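You operate a simulated robot arm through the tools that you are given. There is no shell and no other tool. Be economical: measure what you need, move in short steps, check, and stop when the job is done.

Carry out the task below with a simulated robot arm. There is one attempt and no reset: what you move stays moved.

TASK
Take the green bottle and put it on the top of the black shelf unit. Take the steel strainer that says "coarse" from the top of the narrow grey bench and leave it in the green tray. Fetch the white cable ties and set it on the top of the long workbench. Do these in any order. Set down upright: green bottle.
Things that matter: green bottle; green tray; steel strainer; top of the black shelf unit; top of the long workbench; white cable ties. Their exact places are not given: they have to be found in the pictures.

Only the result counts: the job must be done as asked and must still hold three seconds after the hand-in. Knocking over, shifting, dropping, spilling or breaking anything else fails it.

THE ROBOT
A 6-joint arm with a fingered hand on a trunk, on a base that drives. Base frame: it is fixed to the floor where the robot stands at the start and does not move with it; the origin is under the middle of the robot, x ahead of it, y to its left, z up; the surface under the hand at the start is at about z = 860. Units: mm, rad, N and s.
With the tool pointing down near the work surface it reaches from about 400 to 820 mm from the robot's upright axis, wherever it stands. Its first joint turns from -2.897 to 2.897 rad. Places, roughly: green tray [-250, 4750, 750]; steel strainer [-3750, 3000, 750]; top of the black shelf unit [600, 3600, 800]; top of the long workbench [-4200, 4900, 800]; white cable ties (18x3x3 cm) [-5500, 3100, 1300]. Payload 4 kg.
Tool frame: the origin (TCP) lies between the finger pads and is the grasp point; the fingertips stand 20 mm ahead of it; z points along the fingers, y is the line along which they close. Largest opening 140 mm; the body of the gripper starts 54 mm behind the TCP. The gripper is a hand of 3 fingers: y runs from the thumb to the fingers, the wrist lies at [0, 0, -215] in the tool frame, and closing takes about 1.5 s.
Orientation is that of the tool frame in the base frame, as [roll, pitch, yaw] about the fixed x, y, z axes, in that order (R = Rz(yaw) Ry(pitch) Rx(roll)). With the fingers straight down and closing along the base's y, the tool's x points along the base's -x, its y along +y and its z along -z.

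THE INTERFACE
- The arm moves only by the tool servo_tool. Its argument "rows" is one flat list of numbers, 6 for each row, row after row: the shift along the base's x, y, z in cm, then the turn, a rotation vector about the base's x, y, z in rad. In form: [tx, ty, tz, rx, ry, rz, tx, ty, tz, rx, ry, rz, ...]. A call has 1 to 20 rows; each row is the pose to reach, as a shift and turn from the pose commanded when the call began. "fingers" is the opening, from 0 (shut) to 1 (fully open), set as the call begins (left out, the last holds). Rows are played at 5 a second. More than 50 mm and 0.15 rad between two rows, or a gripper value outside its range, and nothing of the call is played. Where a pose cannot be reached the arm comes as near as it can. A force on the tool above 40 N (or 10 N above the force at the start of the call, whichever is more), or a blocked arm, ends the call early, and 0.2 s more pass. Each finger travels about 45 mm/s and halts on what it meets, pressing with about 27 N; the grip force reading is that of the motor and also rises with nothing between the fingers. The clock runs only during rows and for 0.2 s after the last one: add rows that repeat a pose to give the fingers time. It gives the time, the measured TCP pose, the force on the tool (base axes), the opening and the grip force at its end, in the units of the frame above (readings bear some noise), with the torque about the TCP (base axes, N m) and any sound that the robot's microphone picked up.
- Cameras (640 x 400 px; columns grow to the right, rows downward): "scene" is now at [62.1, 187.9, 1554.6]; the picture's right is [-0.03, -1.00, 0.00], its down [-0.71, 0.02, -0.70] and it looks along [0.70, -0.02, -0.71] (base axes); focal length 274 px, centre (320, 200). "wrist" rides on the gripper at [74, -43, -79] in the tool frame; the picture's right is [0.50, 0.87, 0.00], its down [-0.59, 0.34, -0.73] and it looks along [-0.64, 0.37, 0.68] (tool axes); focal length 275 px, centre (320, 200).
- capture(camera): a new picture of that camera. It takes no simulated time.
- slide_trunk(by): slides the trunk up (or, below 0, down) by that many mm; the arm and the scene camera ride with it, the base frame stays. It gives what a move gives, with no picture.
- drive_base(legs): drives the robot by 1 to 6 legs, each [ahead, left, turn to the left] in mm, mm and rad, along the robot's own axes; the way and the turn of a leg run together, so that a leg with both is an arc; at most 1500 mm and 3.142 rad a leg. The arm and the cameras ride along, it lands a little off, and it stops where it bumps. It gives what a move gives.
- set_fingers(finger1, finger2, thumb_bend): sets how far each is bent, from 0 (flat) to 100 (curled in); at 30 the hand is open as for a grip, at 70 the pads meet at the TCP. One left out holds its place. A second passes; each finger stops where it meets its share of the squeeze, and holds until it gets a number again. A gripper value or a shape takes the hand back. It gives what a move gives, with no picture; readings hold the bend of each and the force on the fingers (four entries, about 0 where the hand has none), thumb and palm.
- grasp_type(shape): the hand has 3 fingers and takes this shape, open, in about a second: jaw (thumb against the fingers, like two jaws); tri (thumb and two fingers); tip (a fingertip pinch); poke (one finger out to press); point (the index stretched); flat (the hand flat); cup (the hand cupped); fist (a fist). The gripper value then closes the fingers along that shape, each until it touches; the sizes above hold for jaw. It gives what a move gives, with no picture.
- pan_tilt(pan, tilt): turns the head with the scene camera to pan (to the left, within 2.094 rad either way) and tilt (down, from -0.506 to 1.204), counted from straight ahead of the robot. It gives what a move gives.
- pixel_to_xyz(camera, pixels): for up to 12 pixels [column, row] of the newest picture of that camera ("zoom" is the newest enlarged one), the place [x, y, z] in the base frame of the surface seen there, good to about 2 mm. It takes no simulated time.
- enlarge(camera, box): a new picture of the part [left, top, right, bottom] of that camera's present view, enlarged. It takes no simulated time.
- finish_job(): hands the job in; it is judged then, once.

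Go step by step. Measure first, check grasps and placings, and put right what went wrong. The budget is 110 turns and 90 pictures, counting those below and the enlarged ones. Unless the task says otherwise, let go and move clear before handing in, and close with one line.

The tools are called after "Call:" by a JSON object that holds its "api" and its "payload". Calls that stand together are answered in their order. servo_tool: Moves the arm, as the interface text tells. Its arguments: {"type":"object","properties":{"rows":{"type":"array"},"fingers":{"type":"number"}},"required":["rows"]} The other tools are called the same way: slide_trunk (by) slides the trunk up or down; grasp_type (shape) gives the hand a shape; set_fingers (finger1, finger2, thumb_bend) moves the fingers one by one; drive_base (legs) drives the base; pan_tilt (pan, tilt) turns the head that bears the scene camera; capture (camera) takes a picture; pixel_to_xyz (camera, pixels) gives the place of the surface under pixels of a picture; enlarge (camera, box) takes an enlarged picture of a part of a camera's view; finish_job () hands the job in.

At the start:

```text
clock: 0.0
tool_pos: [463.5, 152.9, 1131.7]
orientation: [-3.141, 0.001, -3.141]
ft_force: [-0.3, -0.7, -0.3]
wrist_torque: [-0.01, 0.01, -0.01]
gripper_width: 140.1
grip_force: 0.1
shape: jaw
bend: [30.0, 30.0, 30.0]
finger forces: [0.0, 0.0, 0.0, 0.1, 0.0, 0.0]
trunk travel left (down, up): [-150.0, 440.0]
robot x, y, heading: [0.4, 1.7, 0.002]
head pan, tilt: [-0.026, 0.794]
```

scene: 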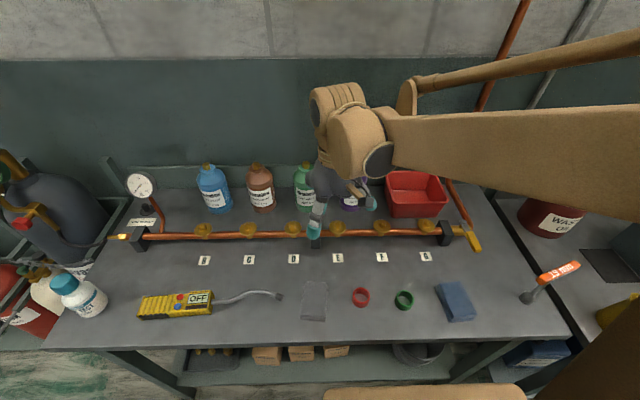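
wrist: 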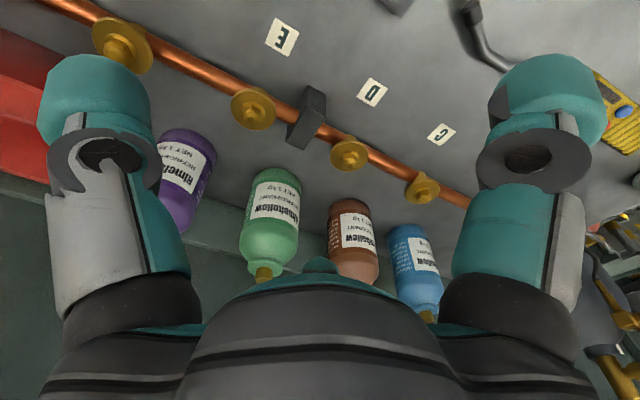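

The green bottle is at about scene pixel (305,188), behind the copper pipe, between brown and purple bottles. I'll measure it and look closer.

Call:
{"api": "pixel_to_xyz", "payload": {"camera": "scene", "pixels": [[305, 188], [304, 168], [303, 210], [260, 185], [257, 168], [295, 229], [337, 229], [215, 190], [280, 240], [260, 340]]}}

Call:
{"api": "enlarge", "payload": {"camera": "scene", "box": [180, 140, 480, 328]}}

Call:
{"api": "pixel_to_xyz", "payload": {"camera": "wrist", "pixels": [[270, 185], [270, 220], [263, 270], [250, 230], [185, 170], [350, 230], [352, 155], [252, 108], [310, 115], [298, 215]]}}

```text
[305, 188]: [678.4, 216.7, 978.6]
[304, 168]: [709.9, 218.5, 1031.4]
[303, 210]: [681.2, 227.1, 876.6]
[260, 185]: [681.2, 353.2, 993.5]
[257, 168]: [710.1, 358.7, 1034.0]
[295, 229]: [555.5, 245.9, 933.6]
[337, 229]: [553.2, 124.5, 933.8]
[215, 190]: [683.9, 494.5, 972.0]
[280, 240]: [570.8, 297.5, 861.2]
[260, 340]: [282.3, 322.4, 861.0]
```

```text
2.13 times, centred on (330, 234) of scene
```

zoom: 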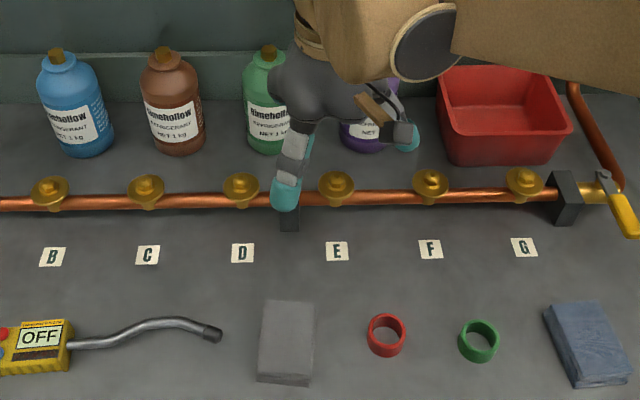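

```text
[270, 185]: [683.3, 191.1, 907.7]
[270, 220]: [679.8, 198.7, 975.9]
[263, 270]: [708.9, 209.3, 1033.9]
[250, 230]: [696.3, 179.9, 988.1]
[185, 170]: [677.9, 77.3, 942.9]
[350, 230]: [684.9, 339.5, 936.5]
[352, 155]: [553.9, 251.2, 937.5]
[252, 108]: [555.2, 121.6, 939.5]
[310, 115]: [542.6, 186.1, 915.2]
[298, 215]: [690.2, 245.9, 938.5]
```

The green bottle's axis is near (717, 213), radius about 39 mm, with a 60 mm gap to the neighbours. Before grasping I'll look to the left to find the shelf and route.

Call:
{"api": "pan_tilt", "payload": {"pan": 1.3, "tilt": 0.25}}

Call:
{"api": "capture", "payload": {"camera": "scene"}}

Call:
{"api": "pan_tilt", "payload": {"pan": 2.09, "tilt": 0.25}}

Call:
{"api": "capture", "payload": {"camera": "scene"}}

```text
clock: 1.5
tool_pos: [462.2, 151.9, 1131.5]
orientation: [3.141, 0.0, -3.141]
ft_force: [0.3, -0.4, -0.7]
wrist_torque: [0.01, 0.0, 0.0]
gripper_width: 139.9
grip_force: 0.0
shape: jaw
bend: [30.0, 30.0, 30.0]
finger forces: [0.0, 0.0, 0.0, 0.0, 0.0, 0.0]
trunk travel left (down, up): [-150.0, 440.0]
robot x, y, heading: [-0.1, -0.5, 0.004]
head pan, tilt: [1.3, 0.25]
```

```text
86 pictures are left
```

scene: 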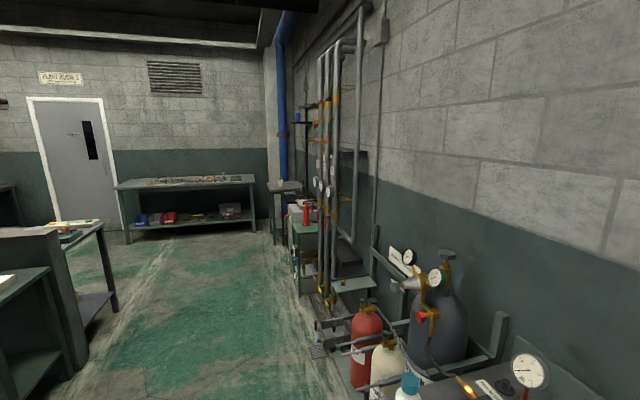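

```text
clock: 2.6
tool_pos: [462.8, 151.9, 1132.5]
orientation: [3.14, -0.002, -3.14]
ft_force: [-0.5, 0.3, 0.3]
wrist_torque: [-0.03, 0.02, -0.02]
gripper_width: 139.9
grip_force: 0.1
shape: jaw
bend: [30.0, 30.0, 30.0]
finger forces: [0.0, 0.0, 0.1, 0.0, 0.0, 0.0]
trunk travel left (down, up): [-150.0, 440.0]
robot x, y, heading: [0.1, 0.3, -0.001]
head pan, tilt: [2.089, 0.25]
```

```text
85 pictures are left
```

scene: 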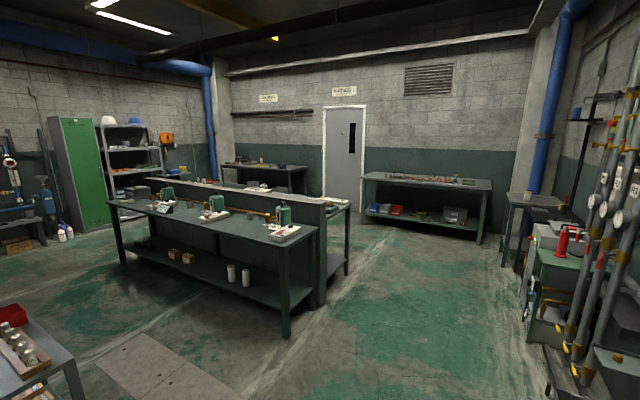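

I see an island bench, far-wall benches, and a small dark unit in the right corner (530,200). I'll measure the key points of this view.

Call:
{"api": "pixel_to_xyz", "payload": {"camera": "scene", "pixels": [[533, 198], [560, 232], [425, 180], [265, 164], [210, 220], [335, 212], [130, 160], [285, 335], [120, 262], [530, 340], [600, 330], [345, 270]]}}

Call:
{"api": "enlarge", "payload": {"camera": "scene", "box": [480, 140, 640, 240]}}

Call:
{"api": "enlarge", "payload": {"camera": "scene", "box": [210, 130, 370, 230]}}

Call:
{"api": "enlarge", "payload": {"camera": "scene", "box": [350, 140, 510, 240]}}

Call:
{"api": "enlarge", "payload": {"camera": "scene", "box": [60, 100, 220, 200]}}

```text
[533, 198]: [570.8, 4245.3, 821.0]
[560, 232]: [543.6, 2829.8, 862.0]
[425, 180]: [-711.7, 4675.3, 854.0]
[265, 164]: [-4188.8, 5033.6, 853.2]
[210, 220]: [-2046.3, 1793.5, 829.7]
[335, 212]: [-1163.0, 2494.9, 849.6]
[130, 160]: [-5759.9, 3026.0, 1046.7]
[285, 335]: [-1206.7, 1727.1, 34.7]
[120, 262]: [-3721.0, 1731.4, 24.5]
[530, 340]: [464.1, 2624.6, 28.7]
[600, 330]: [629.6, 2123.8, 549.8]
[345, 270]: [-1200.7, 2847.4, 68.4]
```

```text
4.00 times, centred on (560, 190) of scene
```

zoom: 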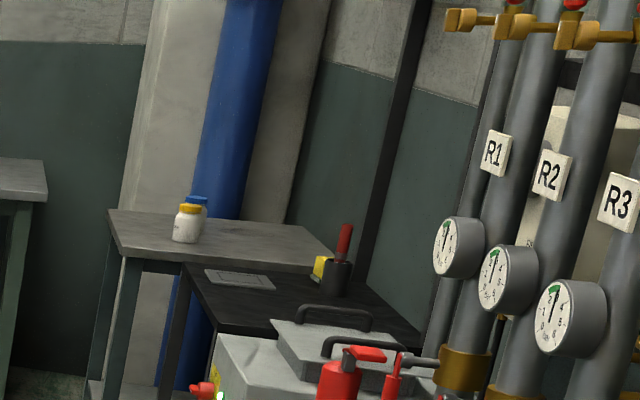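

```text
4.00 times, centred on (290, 180) of scene
```

zoom: 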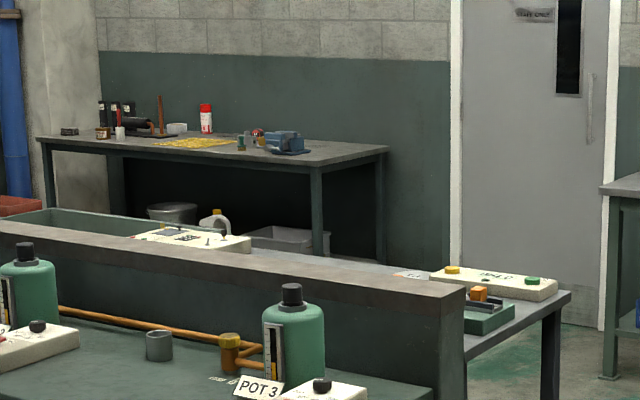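

```text
4.00 times, centred on (430, 190) of scene
```

zoom: 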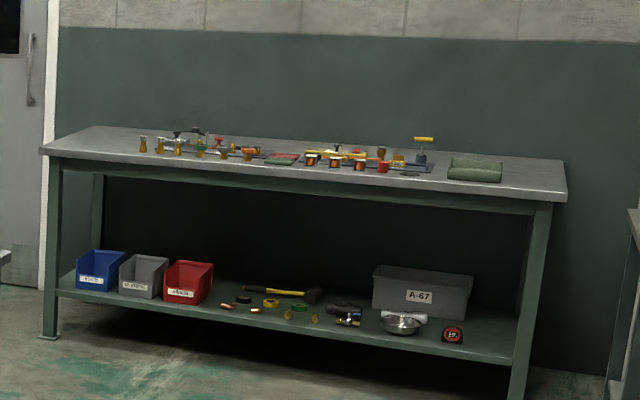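

```text
4.00 times, centred on (140, 150) of scene
```

zoom: 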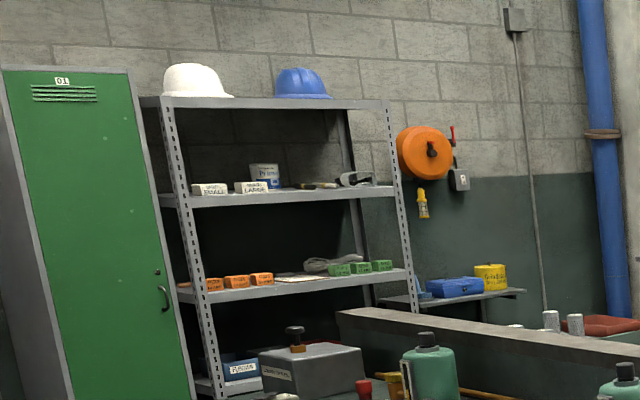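

Layout is clear: the black-topped unit sits by the corner, the big bench with the green tray is on the far wall, and the white shelf has goggles/ties. Now I'll profile the bottle with the wrist camera.

Call:
{"api": "enlarge", "payload": {"camera": "wrist", "box": [190, 150, 350, 300]}}

Call:
{"api": "pixel_to_xyz", "payload": {"camera": "wrist", "pixels": [[275, 170], [270, 240], [267, 250], [265, 258], [264, 264], [263, 272], [262, 279], [345, 265], [170, 200], [310, 320]]}}

```text
2.67 times, centred on (270, 225) of wrist
```

zoom: 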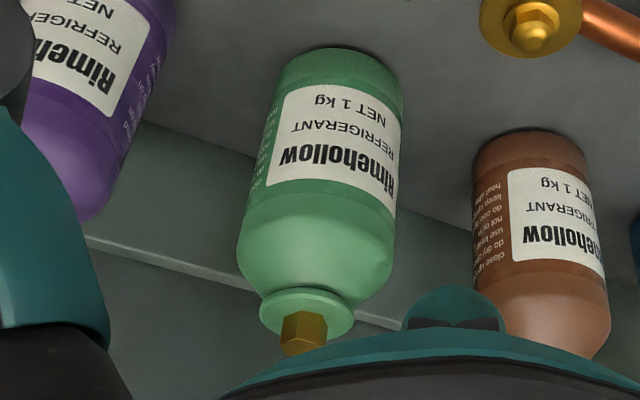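

```text
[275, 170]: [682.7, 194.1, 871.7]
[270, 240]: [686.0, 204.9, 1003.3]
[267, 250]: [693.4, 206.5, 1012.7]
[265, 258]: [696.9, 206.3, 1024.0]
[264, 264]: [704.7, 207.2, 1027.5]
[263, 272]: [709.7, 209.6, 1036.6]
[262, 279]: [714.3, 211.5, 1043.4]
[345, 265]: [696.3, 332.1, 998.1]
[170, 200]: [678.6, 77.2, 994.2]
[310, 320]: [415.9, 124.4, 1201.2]
```

Bottle body reaches z≈1000, cap ≈1047. I'll approach tilted by 0.9 rad from the front above the pipe, going first to a pre-grasp point 130 mm back.

Call:
{"api": "servo_tool", "payload": {"rows": [2.2, 0.9, -0.9, 0, -0.13, 0, 4.4, 1.7, -1.9, 0, -0.26, 0, 6.5, 2.6, -2.8, 0, -0.39, 0, 8.7, 3.4, -3.8, 0, -0.52, 0, 10.9, 4.3, -4.7, 0, -0.65, 0, 13.1, 5.1, -5.7, 0, -0.78, 0, 15.2, 6.0, -6.6, 0, -0.9, 0, 15.2, 6.0, -6.6, 0, -0.9, 0], "fingers": 0.85}}

Call:
{"api": "pan_tilt", "payload": {"pan": 0.0, "tilt": 0.7}}

Call:
{"api": "capture", "payload": {"camera": "wrist"}}

Call:
{"api": "capture", "payload": {"camera": "scene"}}

```text
clock: 4.4
tool_pos: [615.3, 210.7, 1066.0]
orientation: [3.141, 0.902, 3.141]
ft_force: [0.7, 0.2, 0.7]
wrist_torque: [0.04, -0.02, 0.01]
gripper_width: 119.1
grip_force: 0.1
shape: jaw
bend: [24.0, 24.0, 22.0]
finger forces: [0.1, 0.0, 0.0, 0.1, 0.0, 0.0]
trunk travel left (down, up): [-150.0, 440.0]
robot x, y, heading: [-0.9, -2.6, -0.001]
head pan, tilt: [2.089, 0.25]
```

```text
clock: 6.4
tool_pos: [615.5, 211.5, 1065.5]
orientation: [3.141, 0.902, -3.141]
ft_force: [0.0, 0.3, 0.1]
wrist_torque: [0.0, 0.0, 0.02]
gripper_width: 119.1
grip_force: 0.1
shape: jaw
bend: [24.0, 24.0, 22.0]
finger forces: [0.0, 0.0, 0.0, 0.0, 0.1, 0.1]
trunk travel left (down, up): [-150.0, 440.0]
robot x, y, heading: [-0.3, -1.2, -0.003]
head pan, tilt: [0.0, 0.7]
```

```text
79 pictures are left
```

wrist: 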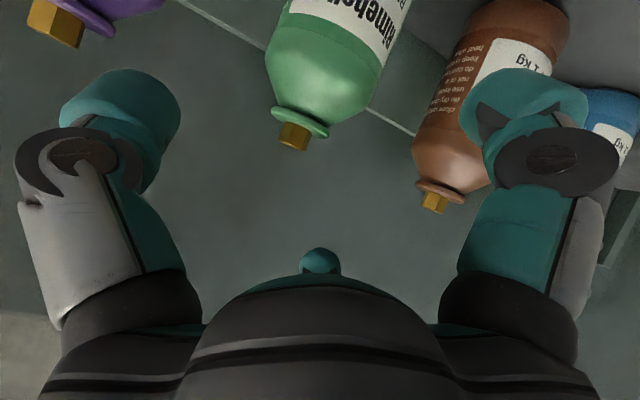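

```text
78 pictures are left
```

scene: 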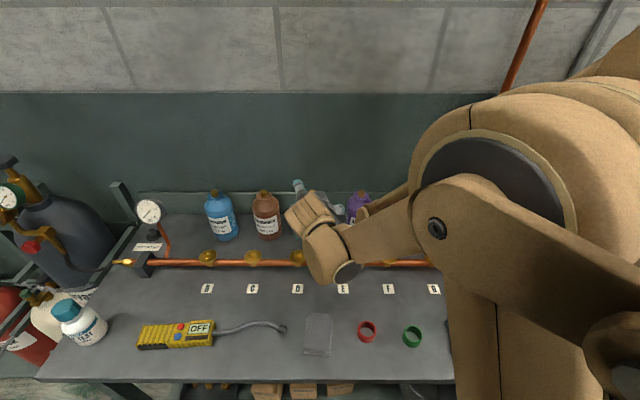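

Aligned: the green bottle is between fingers. I'll narrow the opening slightly and move in along the tool axis.

Call:
{"api": "servo_tool", "payload": {"rows": [2.5, 0, -2.0, 0, 0, 0, 5.0, 0, -4.0, 0, 0, 0, 7.0, 0, -5.6, 0, 0, 0], "fingers": 0.76}}

Call:
{"api": "capture", "payload": {"camera": "wrist"}}

```text
clock: 7.2
tool_pos: [686.9, 213.1, 1008.3]
orientation: [-3.14, 0.898, -3.141]
ft_force: [0.0, 0.2, 0.3]
wrist_torque: [-0.04, 0.0, 0.02]
gripper_width: 106.7
grip_force: 0.0
shape: jaw
bend: [25.0, 25.0, 23.0]
finger forces: [0.0, 0.1, 0.1, 0.1, 0.1, 0.0]
trunk travel left (down, up): [-150.0, 440.0]
robot x, y, heading: [0.5, -1.7, -0.001]
head pan, tilt: [0.0, 0.7]
```

```text
77 pictures are left
```

wrist: 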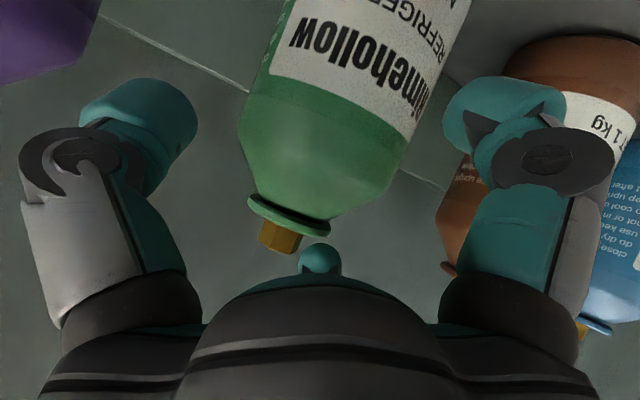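

Still clear on both sides; finishing the advance and closing.

Call:
{"api": "servo_tool", "payload": {"rows": [1.6, -0.1, -1.2, 0, 0, 0, 3.0, -0.1, -2.4, 0, 0, 0]}}

Call:
{"api": "servo_tool", "payload": {"rows": [0, 0, 0, 0, 0, 0, 0, 0, 0, 0, 0, 0, 0, 0, 0, 0, 0, 0, 0, 0, 0, 0, 0, 0, 0, 0, 0, 0, 0, 0, 0, 0, 0, 0, 0, 0, 0, 0, 0, 0, 0, 0, 0, 0, 0, 0, 0, 0], "fingers": 0.3}}

Call:
{"api": "capture", "payload": {"camera": "wrist"}}

```text
clock: 7.8
tool_pos: [714.6, 212.1, 985.8]
orientation: [3.141, 0.9, -3.14]
ft_force: [-3.9, 3.0, 3.8]
wrist_torque: [0.24, 0.31, 0.06]
gripper_width: 106.6
grip_force: 0.1
shape: jaw
bend: [22.0, 25.0, 23.0]
finger forces: [5.3, 0.1, 0.1, 0.0, 0.0, 0.0]
trunk travel left (down, up): [-150.0, 440.0]
robot x, y, heading: [-0.4, -0.0, 0.0]
head pan, tilt: [0.0, 0.7]
```

```text
clock: 9.6
tool_pos: [715.5, 211.3, 986.3]
orientation: [-3.141, 0.901, -3.14]
ft_force: [0.7, 1.3, 4.1]
wrist_torque: [0.34, 0.48, -0.05]
gripper_width: 83.3
grip_force: 27.0
shape: jaw
bend: [27.0, 33.0, 30.0]
finger forces: [19.7, 23.8, 0.0, 0.0, 24.3, 0.0]
trunk travel left (down, up): [-150.0, 440.0]
robot x, y, heading: [4.6, -2.9, 0.001]
head pan, tilt: [0.0, 0.7]
```

```text
76 pictures are left
```

wrist: 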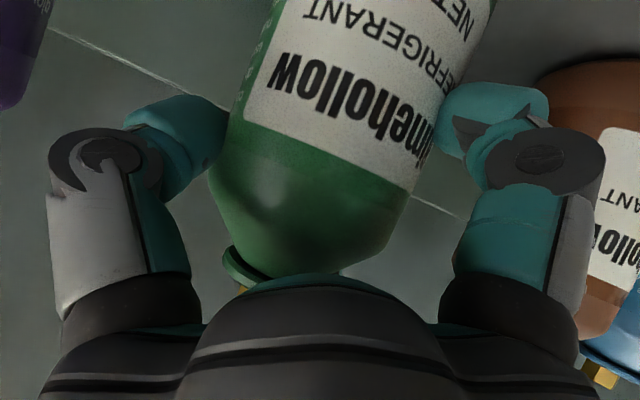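

Gripped at 83 mm with ~24 N on fingers and thumb. Lifting straight up.

Call:
{"api": "servo_tool", "payload": {"rows": [0, 0, 2, 0, 0, 0, 0, 0, 5, 0, 0, 0, 0, 0, 9, 0, 0, 0, 0, 0, 13, 0, 0, 0, -3, 0, 17, 0, 0, 0, -7, 0, 18, 0, 0, 0, -11, 0, 18, 0, 0, 0, -15, 0, 18, 0, 0, 0, -19, 0, 18, 0, 0, 0, -23, 0, 18, 0, 0, 0]}}

Call:
{"api": "capture", "payload": {"camera": "wrist"}}

Call:
{"api": "capture", "payload": {"camera": "scene"}}

```text
clock: 11.8
tool_pos: [483.5, 210.6, 1167.1]
orientation: [-3.141, 0.899, 3.141]
ft_force: [-0.6, -0.2, -11.9]
wrist_torque: [0.14, 0.29, 0.01]
gripper_width: 76.9
grip_force: 27.4
shape: jaw
bend: [34.0, 36.0, 29.0]
finger forces: [15.6, 19.8, 0.0, 0.0, 26.9, 0.1]
trunk travel left (down, up): [-150.0, 440.0]
robot x, y, heading: [-3.1, -0.2, 0.001]
head pan, tilt: [0.0, 0.7]
```

```text
75 pictures are left
```

wrist: 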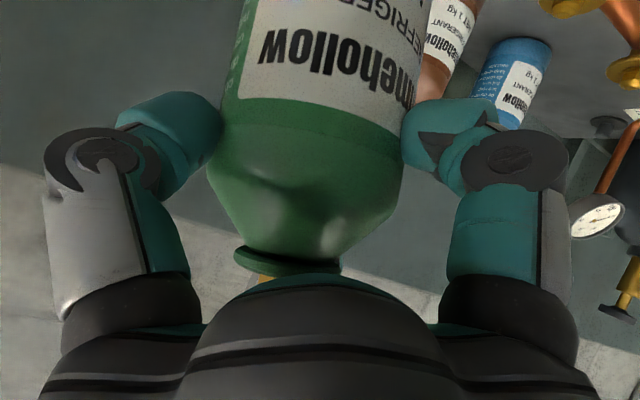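

```text
74 pictures are left
```

scene: 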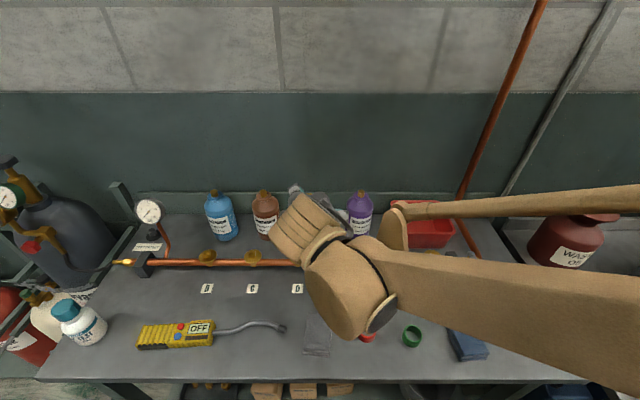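

Bottle is held and neighbours stand. Backing off and driving left along the aisle toward the black unit.

Call:
{"api": "drive_base", "payload": {"legs": [[-350, 0, 0], [0, 1500, 0], [0, 1200, 0]]}}

Call:
{"api": "pan_tilt", "payload": {"pan": 0.5, "tilt": 0.5}}

Call:
{"api": "capture", "payload": {"camera": "scene"}}

```text
clock: 26.7
tool_pos: [147.5, 2884.6, 1166.3]
orientation: [-3.14, 0.899, 3.132]
ft_force: [-0.5, 0.2, -12.3]
wrist_torque: [0.15, 0.3, 0.0]
gripper_width: 76.8
grip_force: 26.6
shape: jaw
bend: [34.0, 36.0, 29.0]
finger forces: [15.7, 19.6, 0.1, 0.0, 26.7, 0.0]
trunk travel left (down, up): [-150.0, 440.0]
robot x, y, heading: [-341.3, 2682.8, -0.01]
head pan, tilt: [0.0, 0.7]
```

```text
clock: 27.6
tool_pos: [148.1, 2885.4, 1166.9]
orientation: [-3.141, 0.898, 3.132]
ft_force: [-0.1, -0.3, -12.1]
wrist_torque: [0.16, 0.32, -0.02]
gripper_width: 76.8
grip_force: 27.1
shape: jaw
bend: [34.0, 36.0, 29.0]
finger forces: [15.7, 19.9, 0.0, 0.0, 26.6, 0.0]
trunk travel left (down, up): [-150.0, 440.0]
robot x, y, heading: [-338.9, 2679.2, -0.009]
head pan, tilt: [0.499, 0.499]
```

```text
73 pictures are left
```

scene: 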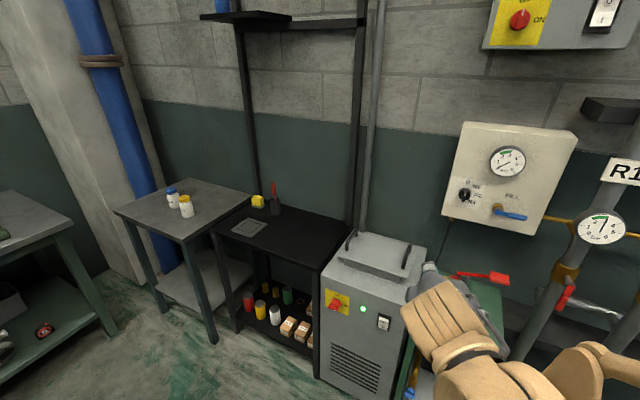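

The black unit's top is at pixels (225–350, 205–255) with a grating plate at (250,227) and a cup near (273,205). Measuring free space.

Call:
{"api": "pixel_to_xyz", "payload": {"camera": "scene", "pixels": [[215, 234], [312, 265], [350, 222], [300, 235], [250, 227], [275, 212], [257, 203], [320, 222], [330, 250], [255, 22], [370, 260], [280, 245]]}}

Call:
{"api": "enlarge", "payload": {"camera": "scene", "box": [190, 170, 390, 295]}}

Call:
{"api": "pixel_to_xyz", "payload": {"camera": "scene", "pixels": [[425, 265], [436, 290]]}}

```text
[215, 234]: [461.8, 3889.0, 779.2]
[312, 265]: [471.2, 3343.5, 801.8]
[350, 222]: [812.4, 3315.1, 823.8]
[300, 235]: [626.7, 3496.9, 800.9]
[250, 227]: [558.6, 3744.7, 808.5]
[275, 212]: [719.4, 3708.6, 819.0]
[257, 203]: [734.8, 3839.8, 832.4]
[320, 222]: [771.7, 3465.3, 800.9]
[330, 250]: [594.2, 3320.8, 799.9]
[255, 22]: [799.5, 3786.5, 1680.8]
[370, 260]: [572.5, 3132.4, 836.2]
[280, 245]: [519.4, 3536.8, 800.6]
```

```text
3.20 times, centred on (290, 232) of scene
```

zoom: 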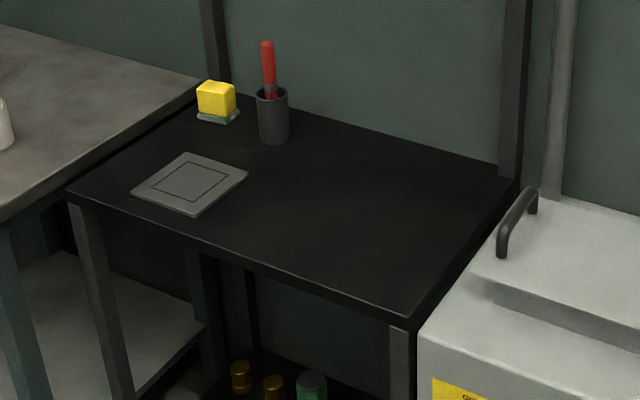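

```text
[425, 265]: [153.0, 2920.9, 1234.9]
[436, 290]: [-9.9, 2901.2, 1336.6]
```

The free area around (610, 3490, 801) suits the bottle. Checking the bottle's tilt in the hand first.

Call:
{"api": "capture", "payload": {"camera": "wrist"}}

Call:
{"api": "pixel_to_xyz", "payload": {"camera": "wrist", "pixels": [[240, 10], [290, 10], [340, 10], [390, 10], [235, 70], [290, 70], [340, 70], [390, 70], [235, 120], [280, 120], [330, 120], [380, 120]]}}

```text
71 pictures are left
```

wrist: 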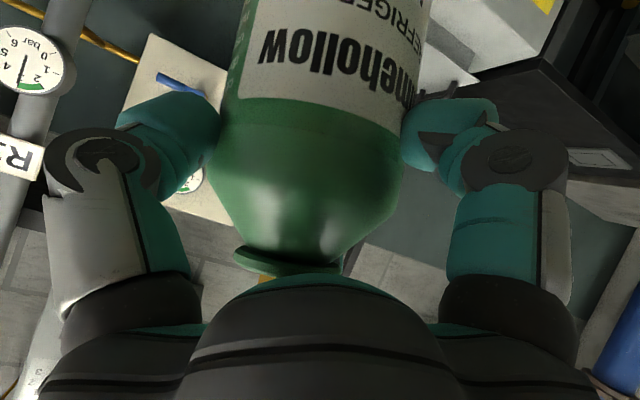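

```text
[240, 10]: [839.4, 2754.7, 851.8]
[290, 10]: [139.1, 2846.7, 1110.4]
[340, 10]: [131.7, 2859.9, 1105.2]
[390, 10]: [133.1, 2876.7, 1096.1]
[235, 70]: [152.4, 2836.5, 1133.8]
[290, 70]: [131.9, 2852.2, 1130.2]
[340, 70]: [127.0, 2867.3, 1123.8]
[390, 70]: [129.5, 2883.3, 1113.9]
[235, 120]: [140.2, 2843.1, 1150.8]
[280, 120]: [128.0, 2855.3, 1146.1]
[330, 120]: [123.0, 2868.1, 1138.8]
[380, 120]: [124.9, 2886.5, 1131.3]
```

Points on the bottle front suggest it leans (x changes ~-0.25 per mm of z). I'll sample more points to determine the tilt.

Call:
{"api": "pixel_to_xyz", "payload": {"camera": "wrist", "pixels": [[270, 20], [320, 20], [370, 20], [270, 55], [320, 55], [370, 55], [270, 90], [320, 90], [370, 90], [270, 130], [320, 130], [370, 130]]}}

Call:
{"api": "pixel_to_xyz", "payload": {"camera": "wrist", "pixels": [[240, 253], [265, 262], [290, 266], [320, 269], [339, 266], [342, 255], [262, 277], [244, 258]]}}

Call:
{"api": "enlarge", "payload": {"camera": "wrist", "box": [200, 0, 440, 150]}}

```text
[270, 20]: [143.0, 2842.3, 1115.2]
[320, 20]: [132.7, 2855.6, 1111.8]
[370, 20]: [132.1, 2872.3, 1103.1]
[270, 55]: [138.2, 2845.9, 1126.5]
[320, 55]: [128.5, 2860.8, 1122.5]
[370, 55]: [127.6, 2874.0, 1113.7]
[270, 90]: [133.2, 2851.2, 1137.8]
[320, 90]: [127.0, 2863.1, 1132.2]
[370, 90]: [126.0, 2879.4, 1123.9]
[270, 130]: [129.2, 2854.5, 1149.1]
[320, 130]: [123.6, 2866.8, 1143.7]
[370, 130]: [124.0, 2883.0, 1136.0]
```

```text
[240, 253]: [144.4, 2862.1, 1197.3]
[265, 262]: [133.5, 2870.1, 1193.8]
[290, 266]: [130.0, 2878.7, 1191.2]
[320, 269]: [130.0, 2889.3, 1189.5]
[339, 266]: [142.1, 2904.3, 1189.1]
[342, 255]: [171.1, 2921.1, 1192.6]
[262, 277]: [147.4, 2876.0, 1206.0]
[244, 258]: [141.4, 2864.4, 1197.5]
```

```text
2.67 times, centred on (320, 75) of wrist
```

zoom: 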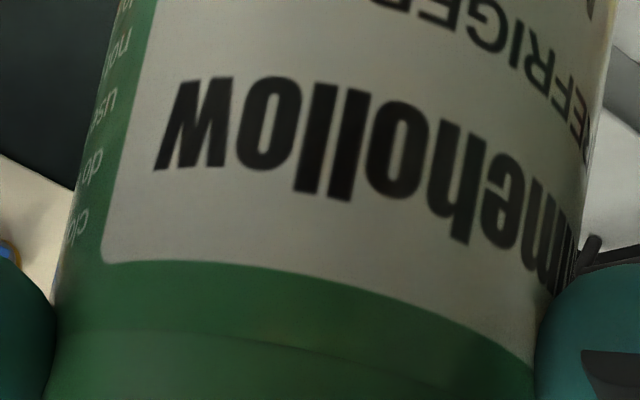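

Flange plane and body both give the axis leaning about (-0.235, +0.18). I'll counter-rotate the tool by (+0.18, +0.235) and re-measure.

Call:
{"api": "servo_tool", "payload": {"rows": [0, 0, 0, 0.06, 0.078, 0, 0, 0, 0, 0.12, 0.157, 0, 0, 0, 0, 0.18, 0.235, 0, 0, 0, 0, 0.18, 0.235, 0]}}

Call:
{"api": "capture", "payload": {"camera": "wrist"}}

Call:
{"api": "pixel_to_xyz", "payload": {"camera": "wrist", "pixels": [[270, 10], [320, 10], [370, 10], [270, 130], [320, 130], [370, 130], [240, 253], [265, 262], [290, 266], [320, 269], [339, 266], [342, 255]]}}

```text
clock: 28.6
tool_pos: [147.3, 2885.9, 1166.8]
orientation: [2.922, 0.649, 2.975]
ft_force: [-0.3, 0.3, -12.7]
wrist_torque: [0.01, 0.13, 0.01]
gripper_width: 76.9
grip_force: 27.0
shape: jaw
bend: [34.0, 36.0, 29.0]
finger forces: [12.8, 19.8, 0.0, 0.0, 27.2, 0.0]
trunk travel left (down, up): [-150.0, 440.0]
robot x, y, heading: [-340.9, 2682.0, -0.011]
head pan, tilt: [0.499, 0.499]
```

```text
69 pictures are left
```

wrist: 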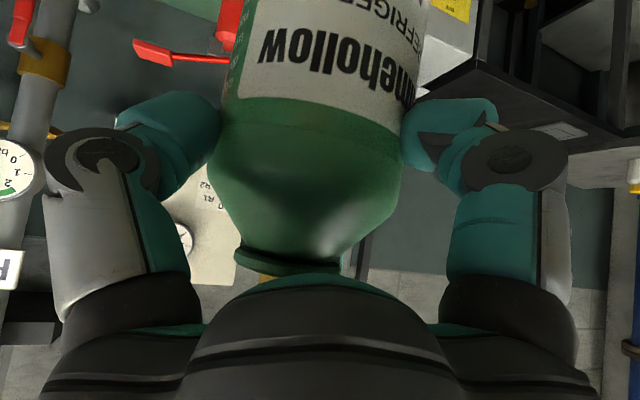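

```text
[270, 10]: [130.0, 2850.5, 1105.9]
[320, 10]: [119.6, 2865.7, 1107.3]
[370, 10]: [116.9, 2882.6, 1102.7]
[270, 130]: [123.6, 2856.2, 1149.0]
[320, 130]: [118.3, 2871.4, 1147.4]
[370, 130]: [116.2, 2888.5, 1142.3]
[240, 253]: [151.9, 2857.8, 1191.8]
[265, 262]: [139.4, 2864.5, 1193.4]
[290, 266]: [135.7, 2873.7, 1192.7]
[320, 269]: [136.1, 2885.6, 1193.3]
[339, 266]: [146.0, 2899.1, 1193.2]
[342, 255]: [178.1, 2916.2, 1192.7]
```

The flange is now level (z≈1193 all around): the bottle is upright, its bottom at about z 1028. Driving to the unit.

Call:
{"api": "drive_base", "payload": {"legs": [[0, 605, 0.01], [380, 0, 0]]}}

Call:
{"api": "pan_tilt", "payload": {"pan": 0.0, "tilt": 0.7}}

Call:
{"api": "capture", "payload": {"camera": "scene"}}

Call:
{"api": "capture", "payload": {"camera": "wrist"}}

```text
clock: 34.0
tool_pos: [536.0, 3488.7, 1165.5]
orientation: [2.921, 0.647, 2.974]
ft_force: [0.3, 0.0, -13.0]
wrist_torque: [0.03, 0.09, -0.02]
gripper_width: 76.8
grip_force: 27.0
shape: jaw
bend: [34.0, 36.0, 29.0]
finger forces: [12.6, 19.8, 0.0, 0.0, 27.1, 0.0]
trunk travel left (down, up): [-150.0, 440.0]
robot x, y, heading: [44.8, 3284.1, -0.01]
head pan, tilt: [0.499, 0.499]
```

```text
clock: 35.0
tool_pos: [534.7, 3488.7, 1166.4]
orientation: [2.922, 0.648, 2.975]
ft_force: [0.0, 0.3, -12.1]
wrist_torque: [0.06, 0.17, -0.01]
gripper_width: 77.0
grip_force: 27.2
shape: jaw
bend: [34.0, 36.0, 29.0]
finger forces: [12.9, 19.9, 0.0, 0.0, 27.2, 0.0]
trunk travel left (down, up): [-150.0, 440.0]
robot x, y, heading: [48.8, 3289.3, -0.016]
head pan, tilt: [0.0, 0.7]
```

```text
68 pictures are left
```

scene: 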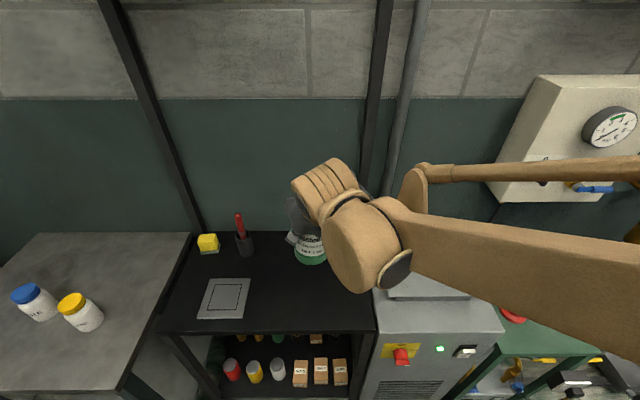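

```text
67 pictures are left
```

wrist: 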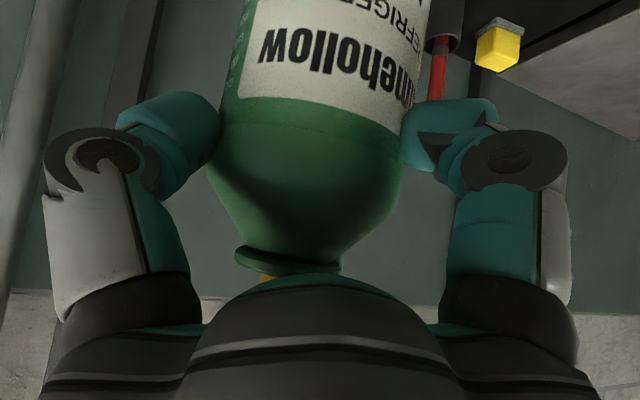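

Above the free black area. Moving forward 55 mm and descending to just above the surface.

Call:
{"api": "servo_tool", "payload": {"rows": [3, 0, -1, 0, 0, 0, 5.5, 0, -4, 0, 0, 0, 5.5, 0, -8, 0, 0, 0, 5.5, 0, -12, 0, 0, 0, 5.5, 0, -16, 0, 0, 0, 5.5, 0, -19, 0, 0, 0, 5.5, 0, -21, 0, 0, 0, 5.5, 0, -21, 0, 0, 0]}}

Call:
{"api": "capture", "payload": {"camera": "scene"}}

```text
clock: 36.8
tool_pos: [590.4, 3487.8, 955.1]
orientation: [2.923, 0.648, 2.975]
ft_force: [-0.3, -0.6, -12.9]
wrist_torque: [0.02, 0.15, 0.0]
gripper_width: 76.4
grip_force: 26.8
shape: jaw
bend: [34.0, 36.0, 29.0]
finger forces: [13.2, 19.8, 0.0, 0.0, 25.7, 0.0]
trunk travel left (down, up): [-150.0, 440.0]
robot x, y, heading: [46.3, 3284.7, -0.014]
head pan, tilt: [0.0, 0.7]
```

```text
66 pictures are left
```

scene: 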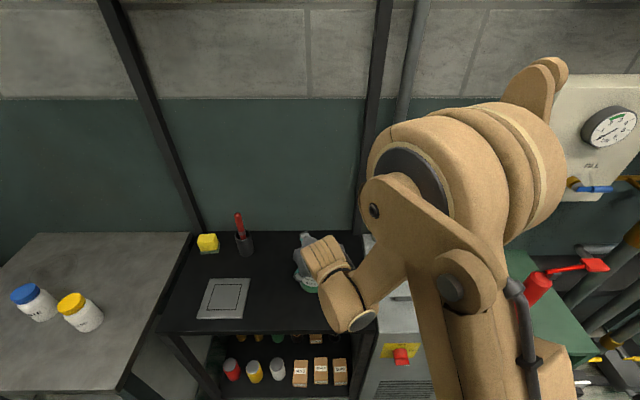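

Creeping down in small steps until the force shows contact.

Call:
{"api": "servo_tool", "payload": {"rows": [0, 0, -0.5, 0, 0, 0, 0, 0, -1.0, 0, 0, 0, 0, 0, -1.2, 0, 0, 0, 0, 0, -1.4, 0, 0, 0]}}

```text
clock: 37.8
tool_pos: [590.0, 3489.2, 942.9]
orientation: [2.923, 0.648, 2.974]
ft_force: [0.9, 0.4, -12.1]
wrist_torque: [0.06, 0.12, 0.01]
gripper_width: 76.7
grip_force: 26.8
shape: jaw
bend: [34.0, 36.0, 29.0]
finger forces: [13.2, 19.8, 0.1, 0.0, 25.6, 0.1]
trunk travel left (down, up): [-150.0, 440.0]
robot x, y, heading: [48.4, 3283.5, -0.007]
head pan, tilt: [0.0, 0.7]
```

Call:
{"api": "servo_tool", "payload": {"rows": [0, 0, -0.2, 0, 0, 0, 0, 0, -0.4, 0, 0, 0, 0, 0, -0.6, 0, 0, 0]}}

```text
clock: 38.6
tool_pos: [588.9, 3490.7, 938.1]
orientation: [2.92, 0.649, 2.975]
ft_force: [1.4, 2.0, 5.1]
wrist_torque: [-0.21, -0.01, 0.03]
gripper_width: 76.2
grip_force: 26.5
shape: jaw
bend: [34.0, 36.0, 29.0]
finger forces: [14.5, 24.3, 0.1, 0.0, 27.7, 0.1]
trunk travel left (down, up): [-150.0, 440.0]
robot x, y, heading: [51.7, 3282.5, -0.013]
head pan, tilt: [0.0, 0.7]
```

Contact: force went from −12 N to +5 N. Opening the fingers gently.

Call:
{"api": "servo_tool", "payload": {"rows": [0, 0, 0, 0, 0, 0, 0, 0, 0, 0, 0, 0, 0, 0, 0, 0, 0, 0, 0, 0, 0, 0, 0, 0, 0, 0, 0, 0, 0, 0], "fingers": 0.8}}

Call:
{"api": "capture", "payload": {"camera": "wrist"}}

```text
clock: 39.8
tool_pos: [589.3, 3487.7, 935.4]
orientation: [2.922, 0.649, 2.975]
ft_force: [0.0, 0.1, 0.8]
wrist_torque: [-0.03, 0.03, 0.01]
gripper_width: 111.4
grip_force: 0.1
shape: jaw
bend: [24.0, 24.0, 23.0]
finger forces: [0.1, 0.1, 0.0, 0.0, 0.1, 0.0]
trunk travel left (down, up): [-150.0, 440.0]
robot x, y, heading: [48.1, 3283.6, -0.018]
head pan, tilt: [0.0, 0.7]
```

```text
65 pictures are left
```

wrist: 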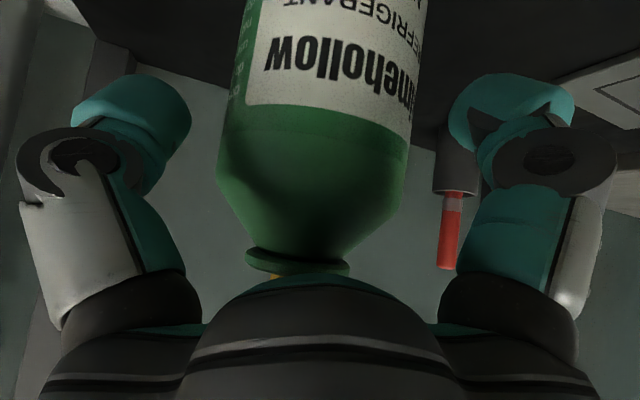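

Released cleanly. Retreating along the tool axis.

Call:
{"api": "servo_tool", "payload": {"rows": [-1.2, -0.2, 1.6, 0, 0, 0, -3.7, -0.7, 4.7, 0, 0, 0, -6.2, -1.2, 7.8, 0, 0, 0, -9.2, -1.7, 11.7, 0, 0, 0, -12.3, -2.3, 15.6, 0, 0, 0, -16, -2.3, 18.0, 0, 0, 0, -20, -2.3, 20.0, 0, 0, 0]}}

Call:
{"api": "capture", "payload": {"camera": "scene"}}

```text
refused: row 5 steps farther than a row can; nothing moved
```

```text
64 pictures are left
```

scene: 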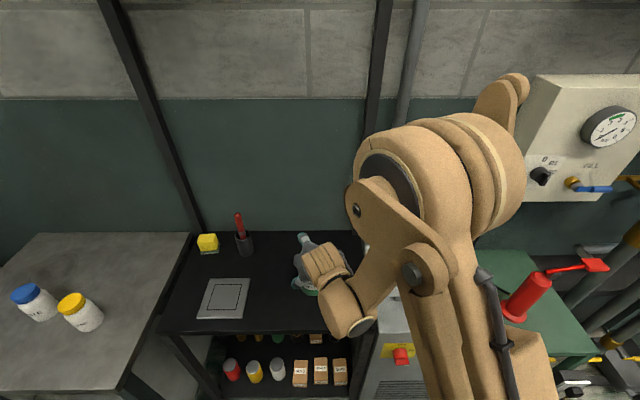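

Step too large; using smaller steps.

Call:
{"api": "servo_tool", "payload": {"rows": [-1.2, -0.2, 1.6, 0, 0, 0, -3.7, -0.7, 4.7, 0, 0, 0, -6.2, -1.2, 7.8, 0, 0, 0, -8.7, -1.6, 11, 0, 0, 0, -11.2, -2.1, 14.1, 0, 0, 0, -14, -2.3, 17.0, 0, 0, 0, -17, -2.3, 19.0, 0, 0, 0, -21, -2.3, 20.0, 0, 0, 0]}}

Call:
{"api": "capture", "payload": {"camera": "scene"}}

```text
clock: 41.6
tool_pos: [379.4, 3465.0, 1138.3]
orientation: [2.919, 0.651, 2.975]
ft_force: [0.1, 0.4, 0.0]
wrist_torque: [0.0, 0.01, 0.02]
gripper_width: 111.7
grip_force: 0.0
shape: jaw
bend: [24.0, 24.0, 23.0]
finger forces: [0.0, 0.0, 0.0, 0.1, 0.0, 0.0]
trunk travel left (down, up): [-150.0, 440.0]
robot x, y, heading: [50.0, 3283.2, -0.01]
head pan, tilt: [0.0, 0.7]
```

```text
63 pictures are left
```

scene: 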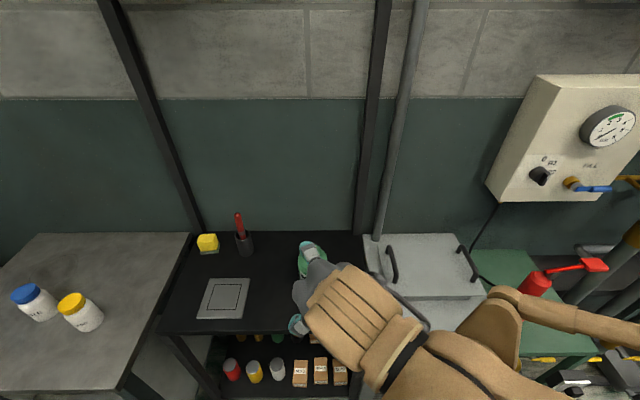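

Bottle stands alone. Back away and look along the aisle on the far side of the island.

Call:
{"api": "drive_base", "payload": {"legs": [[-500, 0, 0], [0, 350, 1.57]]}}

Call:
{"api": "pan_tilt", "payload": {"pan": 1.3, "tilt": 0.45}}

Call:
{"api": "capture", "payload": {"camera": "scene"}}

Call:
{"api": "pan_tilt", "payload": {"pan": -1.5, "tilt": 0.5}}

Call:
{"api": "enlarge", "payload": {"camera": "scene", "box": [160, 100, 480, 300]}}

```text
clock: 48.3
tool_pos: [-850.1, 3850.3, 1137.3]
orientation: [2.921, 0.65, -1.747]
ft_force: [-0.4, 0.0, -0.7]
wrist_torque: [-0.02, -0.01, 0.0]
gripper_width: 111.7
grip_force: 0.2
shape: jaw
bend: [24.0, 24.0, 23.0]
finger forces: [0.0, 0.1, 0.0, 0.1, 0.1, 0.0]
trunk travel left (down, up): [-150.0, 440.0]
robot x, y, heading: [-673.1, 3517.0, 1.548]
head pan, tilt: [0.0, 0.7]
cut short: leg 2
```

```text
clock: 49.8
tool_pos: [-850.1, 3850.9, 1137.5]
orientation: [2.918, 0.648, -1.746]
ft_force: [-0.4, 0.4, 1.3]
wrist_torque: [-0.03, -0.02, 0.04]
gripper_width: 111.9
grip_force: 0.1
shape: jaw
bend: [24.0, 24.0, 23.0]
finger forces: [0.1, 0.1, 0.0, 0.0, 0.0, 0.0]
trunk travel left (down, up): [-150.0, 440.0]
robot x, y, heading: [-674.2, 3520.0, 1.551]
head pan, tilt: [1.3, 0.45]
```

```text
62 pictures are left
```

scene: 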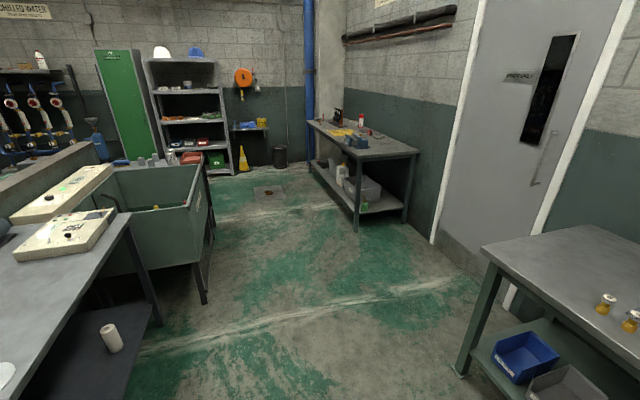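

```text
clock: 52.3
tool_pos: [-850.3, 3850.6, 1137.4]
orientation: [2.918, 0.649, -1.746]
ft_force: [-0.8, 1.1, 1.0]
wrist_torque: [0.03, 0.02, 0.01]
gripper_width: 111.6
grip_force: 0.1
shape: jaw
bend: [24.0, 24.0, 23.0]
finger forces: [0.0, 0.0, 0.0, 0.0, 0.0, 0.0]
trunk travel left (down, up): [-150.0, 440.0]
robot x, y, heading: [-671.9, 3516.9, 1.544]
head pan, tilt: [-1.499, 0.499]
```

```text
2.00 times, centred on (320, 200) of scene
```

zoom: 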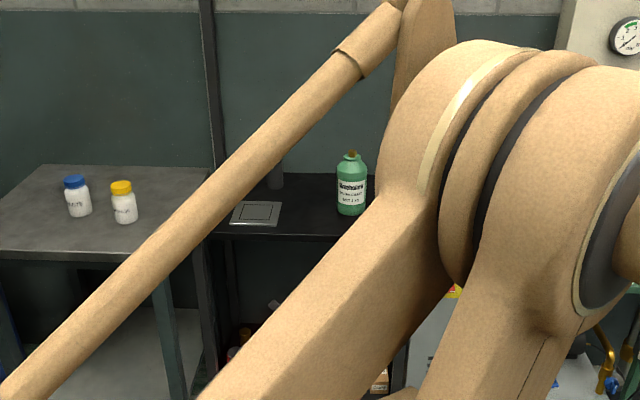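

The green bottle stands upright on the black top. The drive leg was cut slightly short, so I'll look ahead and measure clearances.

Call:
{"api": "pan_tilt", "payload": {"pan": 0.0, "tilt": 0.75}}

Call:
{"api": "capture", "payload": {"camera": "scene"}}

Call:
{"api": "pixel_to_xyz", "payload": {"camera": "scene", "pixels": [[100, 200], [320, 200], [320, 300], [500, 200], [320, 390], [100, 380], [560, 380]]}}

```text
clock: 53.9
tool_pos: [-849.4, 3851.6, 1137.3]
orientation: [2.921, 0.65, -1.746]
ft_force: [-0.1, 0.3, -0.4]
wrist_torque: [0.02, -0.05, 0.04]
gripper_width: 111.7
grip_force: 0.0
shape: jaw
bend: [24.0, 24.0, 23.0]
finger forces: [0.0, 0.0, 0.0, 0.0, 0.0, 0.0]
trunk travel left (down, up): [-150.0, 440.0]
robot x, y, heading: [-670.4, 3520.5, 1.552]
head pan, tilt: [0.0, 0.75]
```

```text
60 pictures are left
```

scene: 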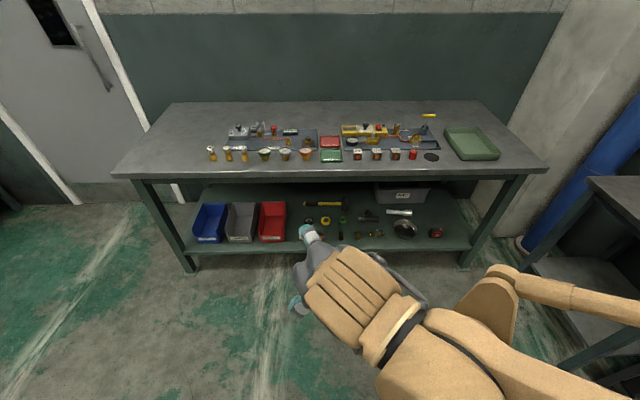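

```text
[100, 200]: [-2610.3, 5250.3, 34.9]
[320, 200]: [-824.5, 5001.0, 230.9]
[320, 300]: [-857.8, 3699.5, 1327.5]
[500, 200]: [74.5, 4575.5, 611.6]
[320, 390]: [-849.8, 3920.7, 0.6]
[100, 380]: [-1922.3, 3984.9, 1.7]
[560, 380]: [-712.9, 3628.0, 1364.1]
```

Green tray is at pixel (471,143). Measuring it for later and then heading to the strainer.

Call:
{"api": "pixel_to_xyz", "payload": {"camera": "scene", "pixels": [[445, 130], [490, 128], [500, 152], [460, 158], [470, 142], [480, 150], [460, 136], [433, 156], [140, 168], [535, 170]]}}

Call:
{"api": "enlarge", "payload": {"camera": "scene", "box": [320, 90, 560, 240]}}

Call:
{"api": "pan_tilt", "payload": {"pan": 1.7, "tilt": 0.4}}

Call:
{"api": "capture", "payload": {"camera": "scene"}}

```text
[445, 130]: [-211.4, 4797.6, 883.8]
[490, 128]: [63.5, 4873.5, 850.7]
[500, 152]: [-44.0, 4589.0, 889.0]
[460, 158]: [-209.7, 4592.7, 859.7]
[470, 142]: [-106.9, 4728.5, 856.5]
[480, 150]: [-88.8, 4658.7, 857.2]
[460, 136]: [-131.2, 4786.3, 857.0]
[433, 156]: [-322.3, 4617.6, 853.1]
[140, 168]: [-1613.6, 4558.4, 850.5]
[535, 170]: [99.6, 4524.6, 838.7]
```

```text
2.67 times, centred on (440, 165) of scene
```

zoom: 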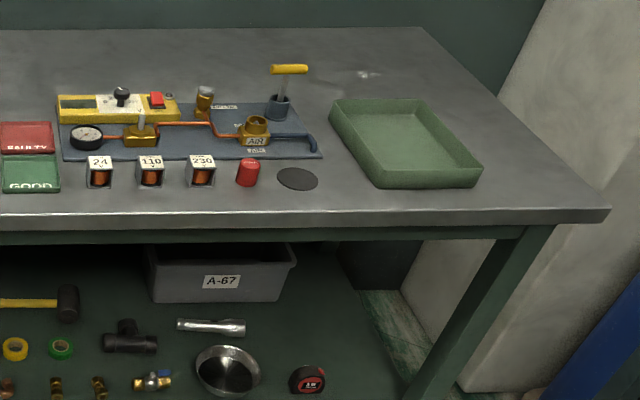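

```text
clock: 55.6
tool_pos: [-849.6, 3850.7, 1136.9]
orientation: [2.92, 0.647, -1.746]
ft_force: [0.0, 0.2, 0.1]
wrist_torque: [-0.03, 0.01, 0.0]
gripper_width: 111.9
grip_force: 0.0
shape: jaw
bend: [24.0, 24.0, 23.0]
finger forces: [0.0, 0.0, 0.1, 0.0, 0.0, 0.0]
trunk travel left (down, up): [-150.0, 440.0]
robot x, y, heading: [-673.0, 3518.3, 1.549]
head pan, tilt: [1.7, 0.4]
```

```text
58 pictures are left
```

scene: 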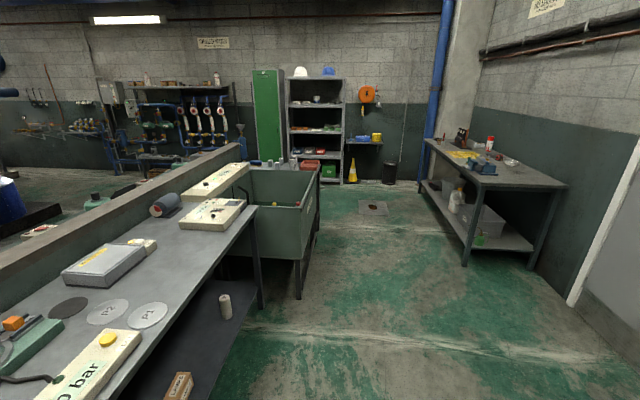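

Beyond the sink at (250–295,162) there are small cylinders and a red bin, probably the strainers. Zooming in.

Call:
{"api": "enlarge", "payload": {"camera": "scene", "box": [230, 60, 390, 200]}}

Call:
{"api": "pixel_to_xyz", "payload": {"camera": "scene", "pixels": [[254, 163], [270, 163], [279, 163], [293, 162], [311, 168], [300, 275], [320, 185], [355, 205], [465, 250], [565, 190], [340, 180], [317, 128]]}}

```text
2.86 times, centred on (310, 130) of scene
```

zoom: 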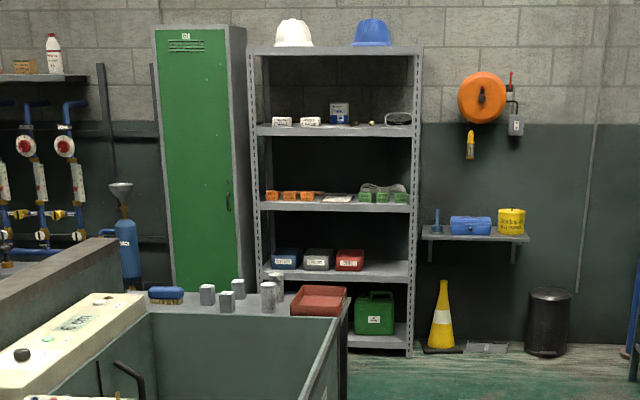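

```text
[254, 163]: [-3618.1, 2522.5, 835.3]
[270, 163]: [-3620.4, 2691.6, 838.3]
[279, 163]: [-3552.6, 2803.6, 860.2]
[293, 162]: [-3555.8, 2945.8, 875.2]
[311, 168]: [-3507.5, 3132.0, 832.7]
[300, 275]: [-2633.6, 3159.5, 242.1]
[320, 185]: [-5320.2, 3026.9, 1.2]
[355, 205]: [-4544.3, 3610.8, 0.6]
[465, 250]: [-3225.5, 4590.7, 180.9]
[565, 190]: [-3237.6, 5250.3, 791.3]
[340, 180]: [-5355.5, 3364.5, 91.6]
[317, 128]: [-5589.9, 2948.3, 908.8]
```

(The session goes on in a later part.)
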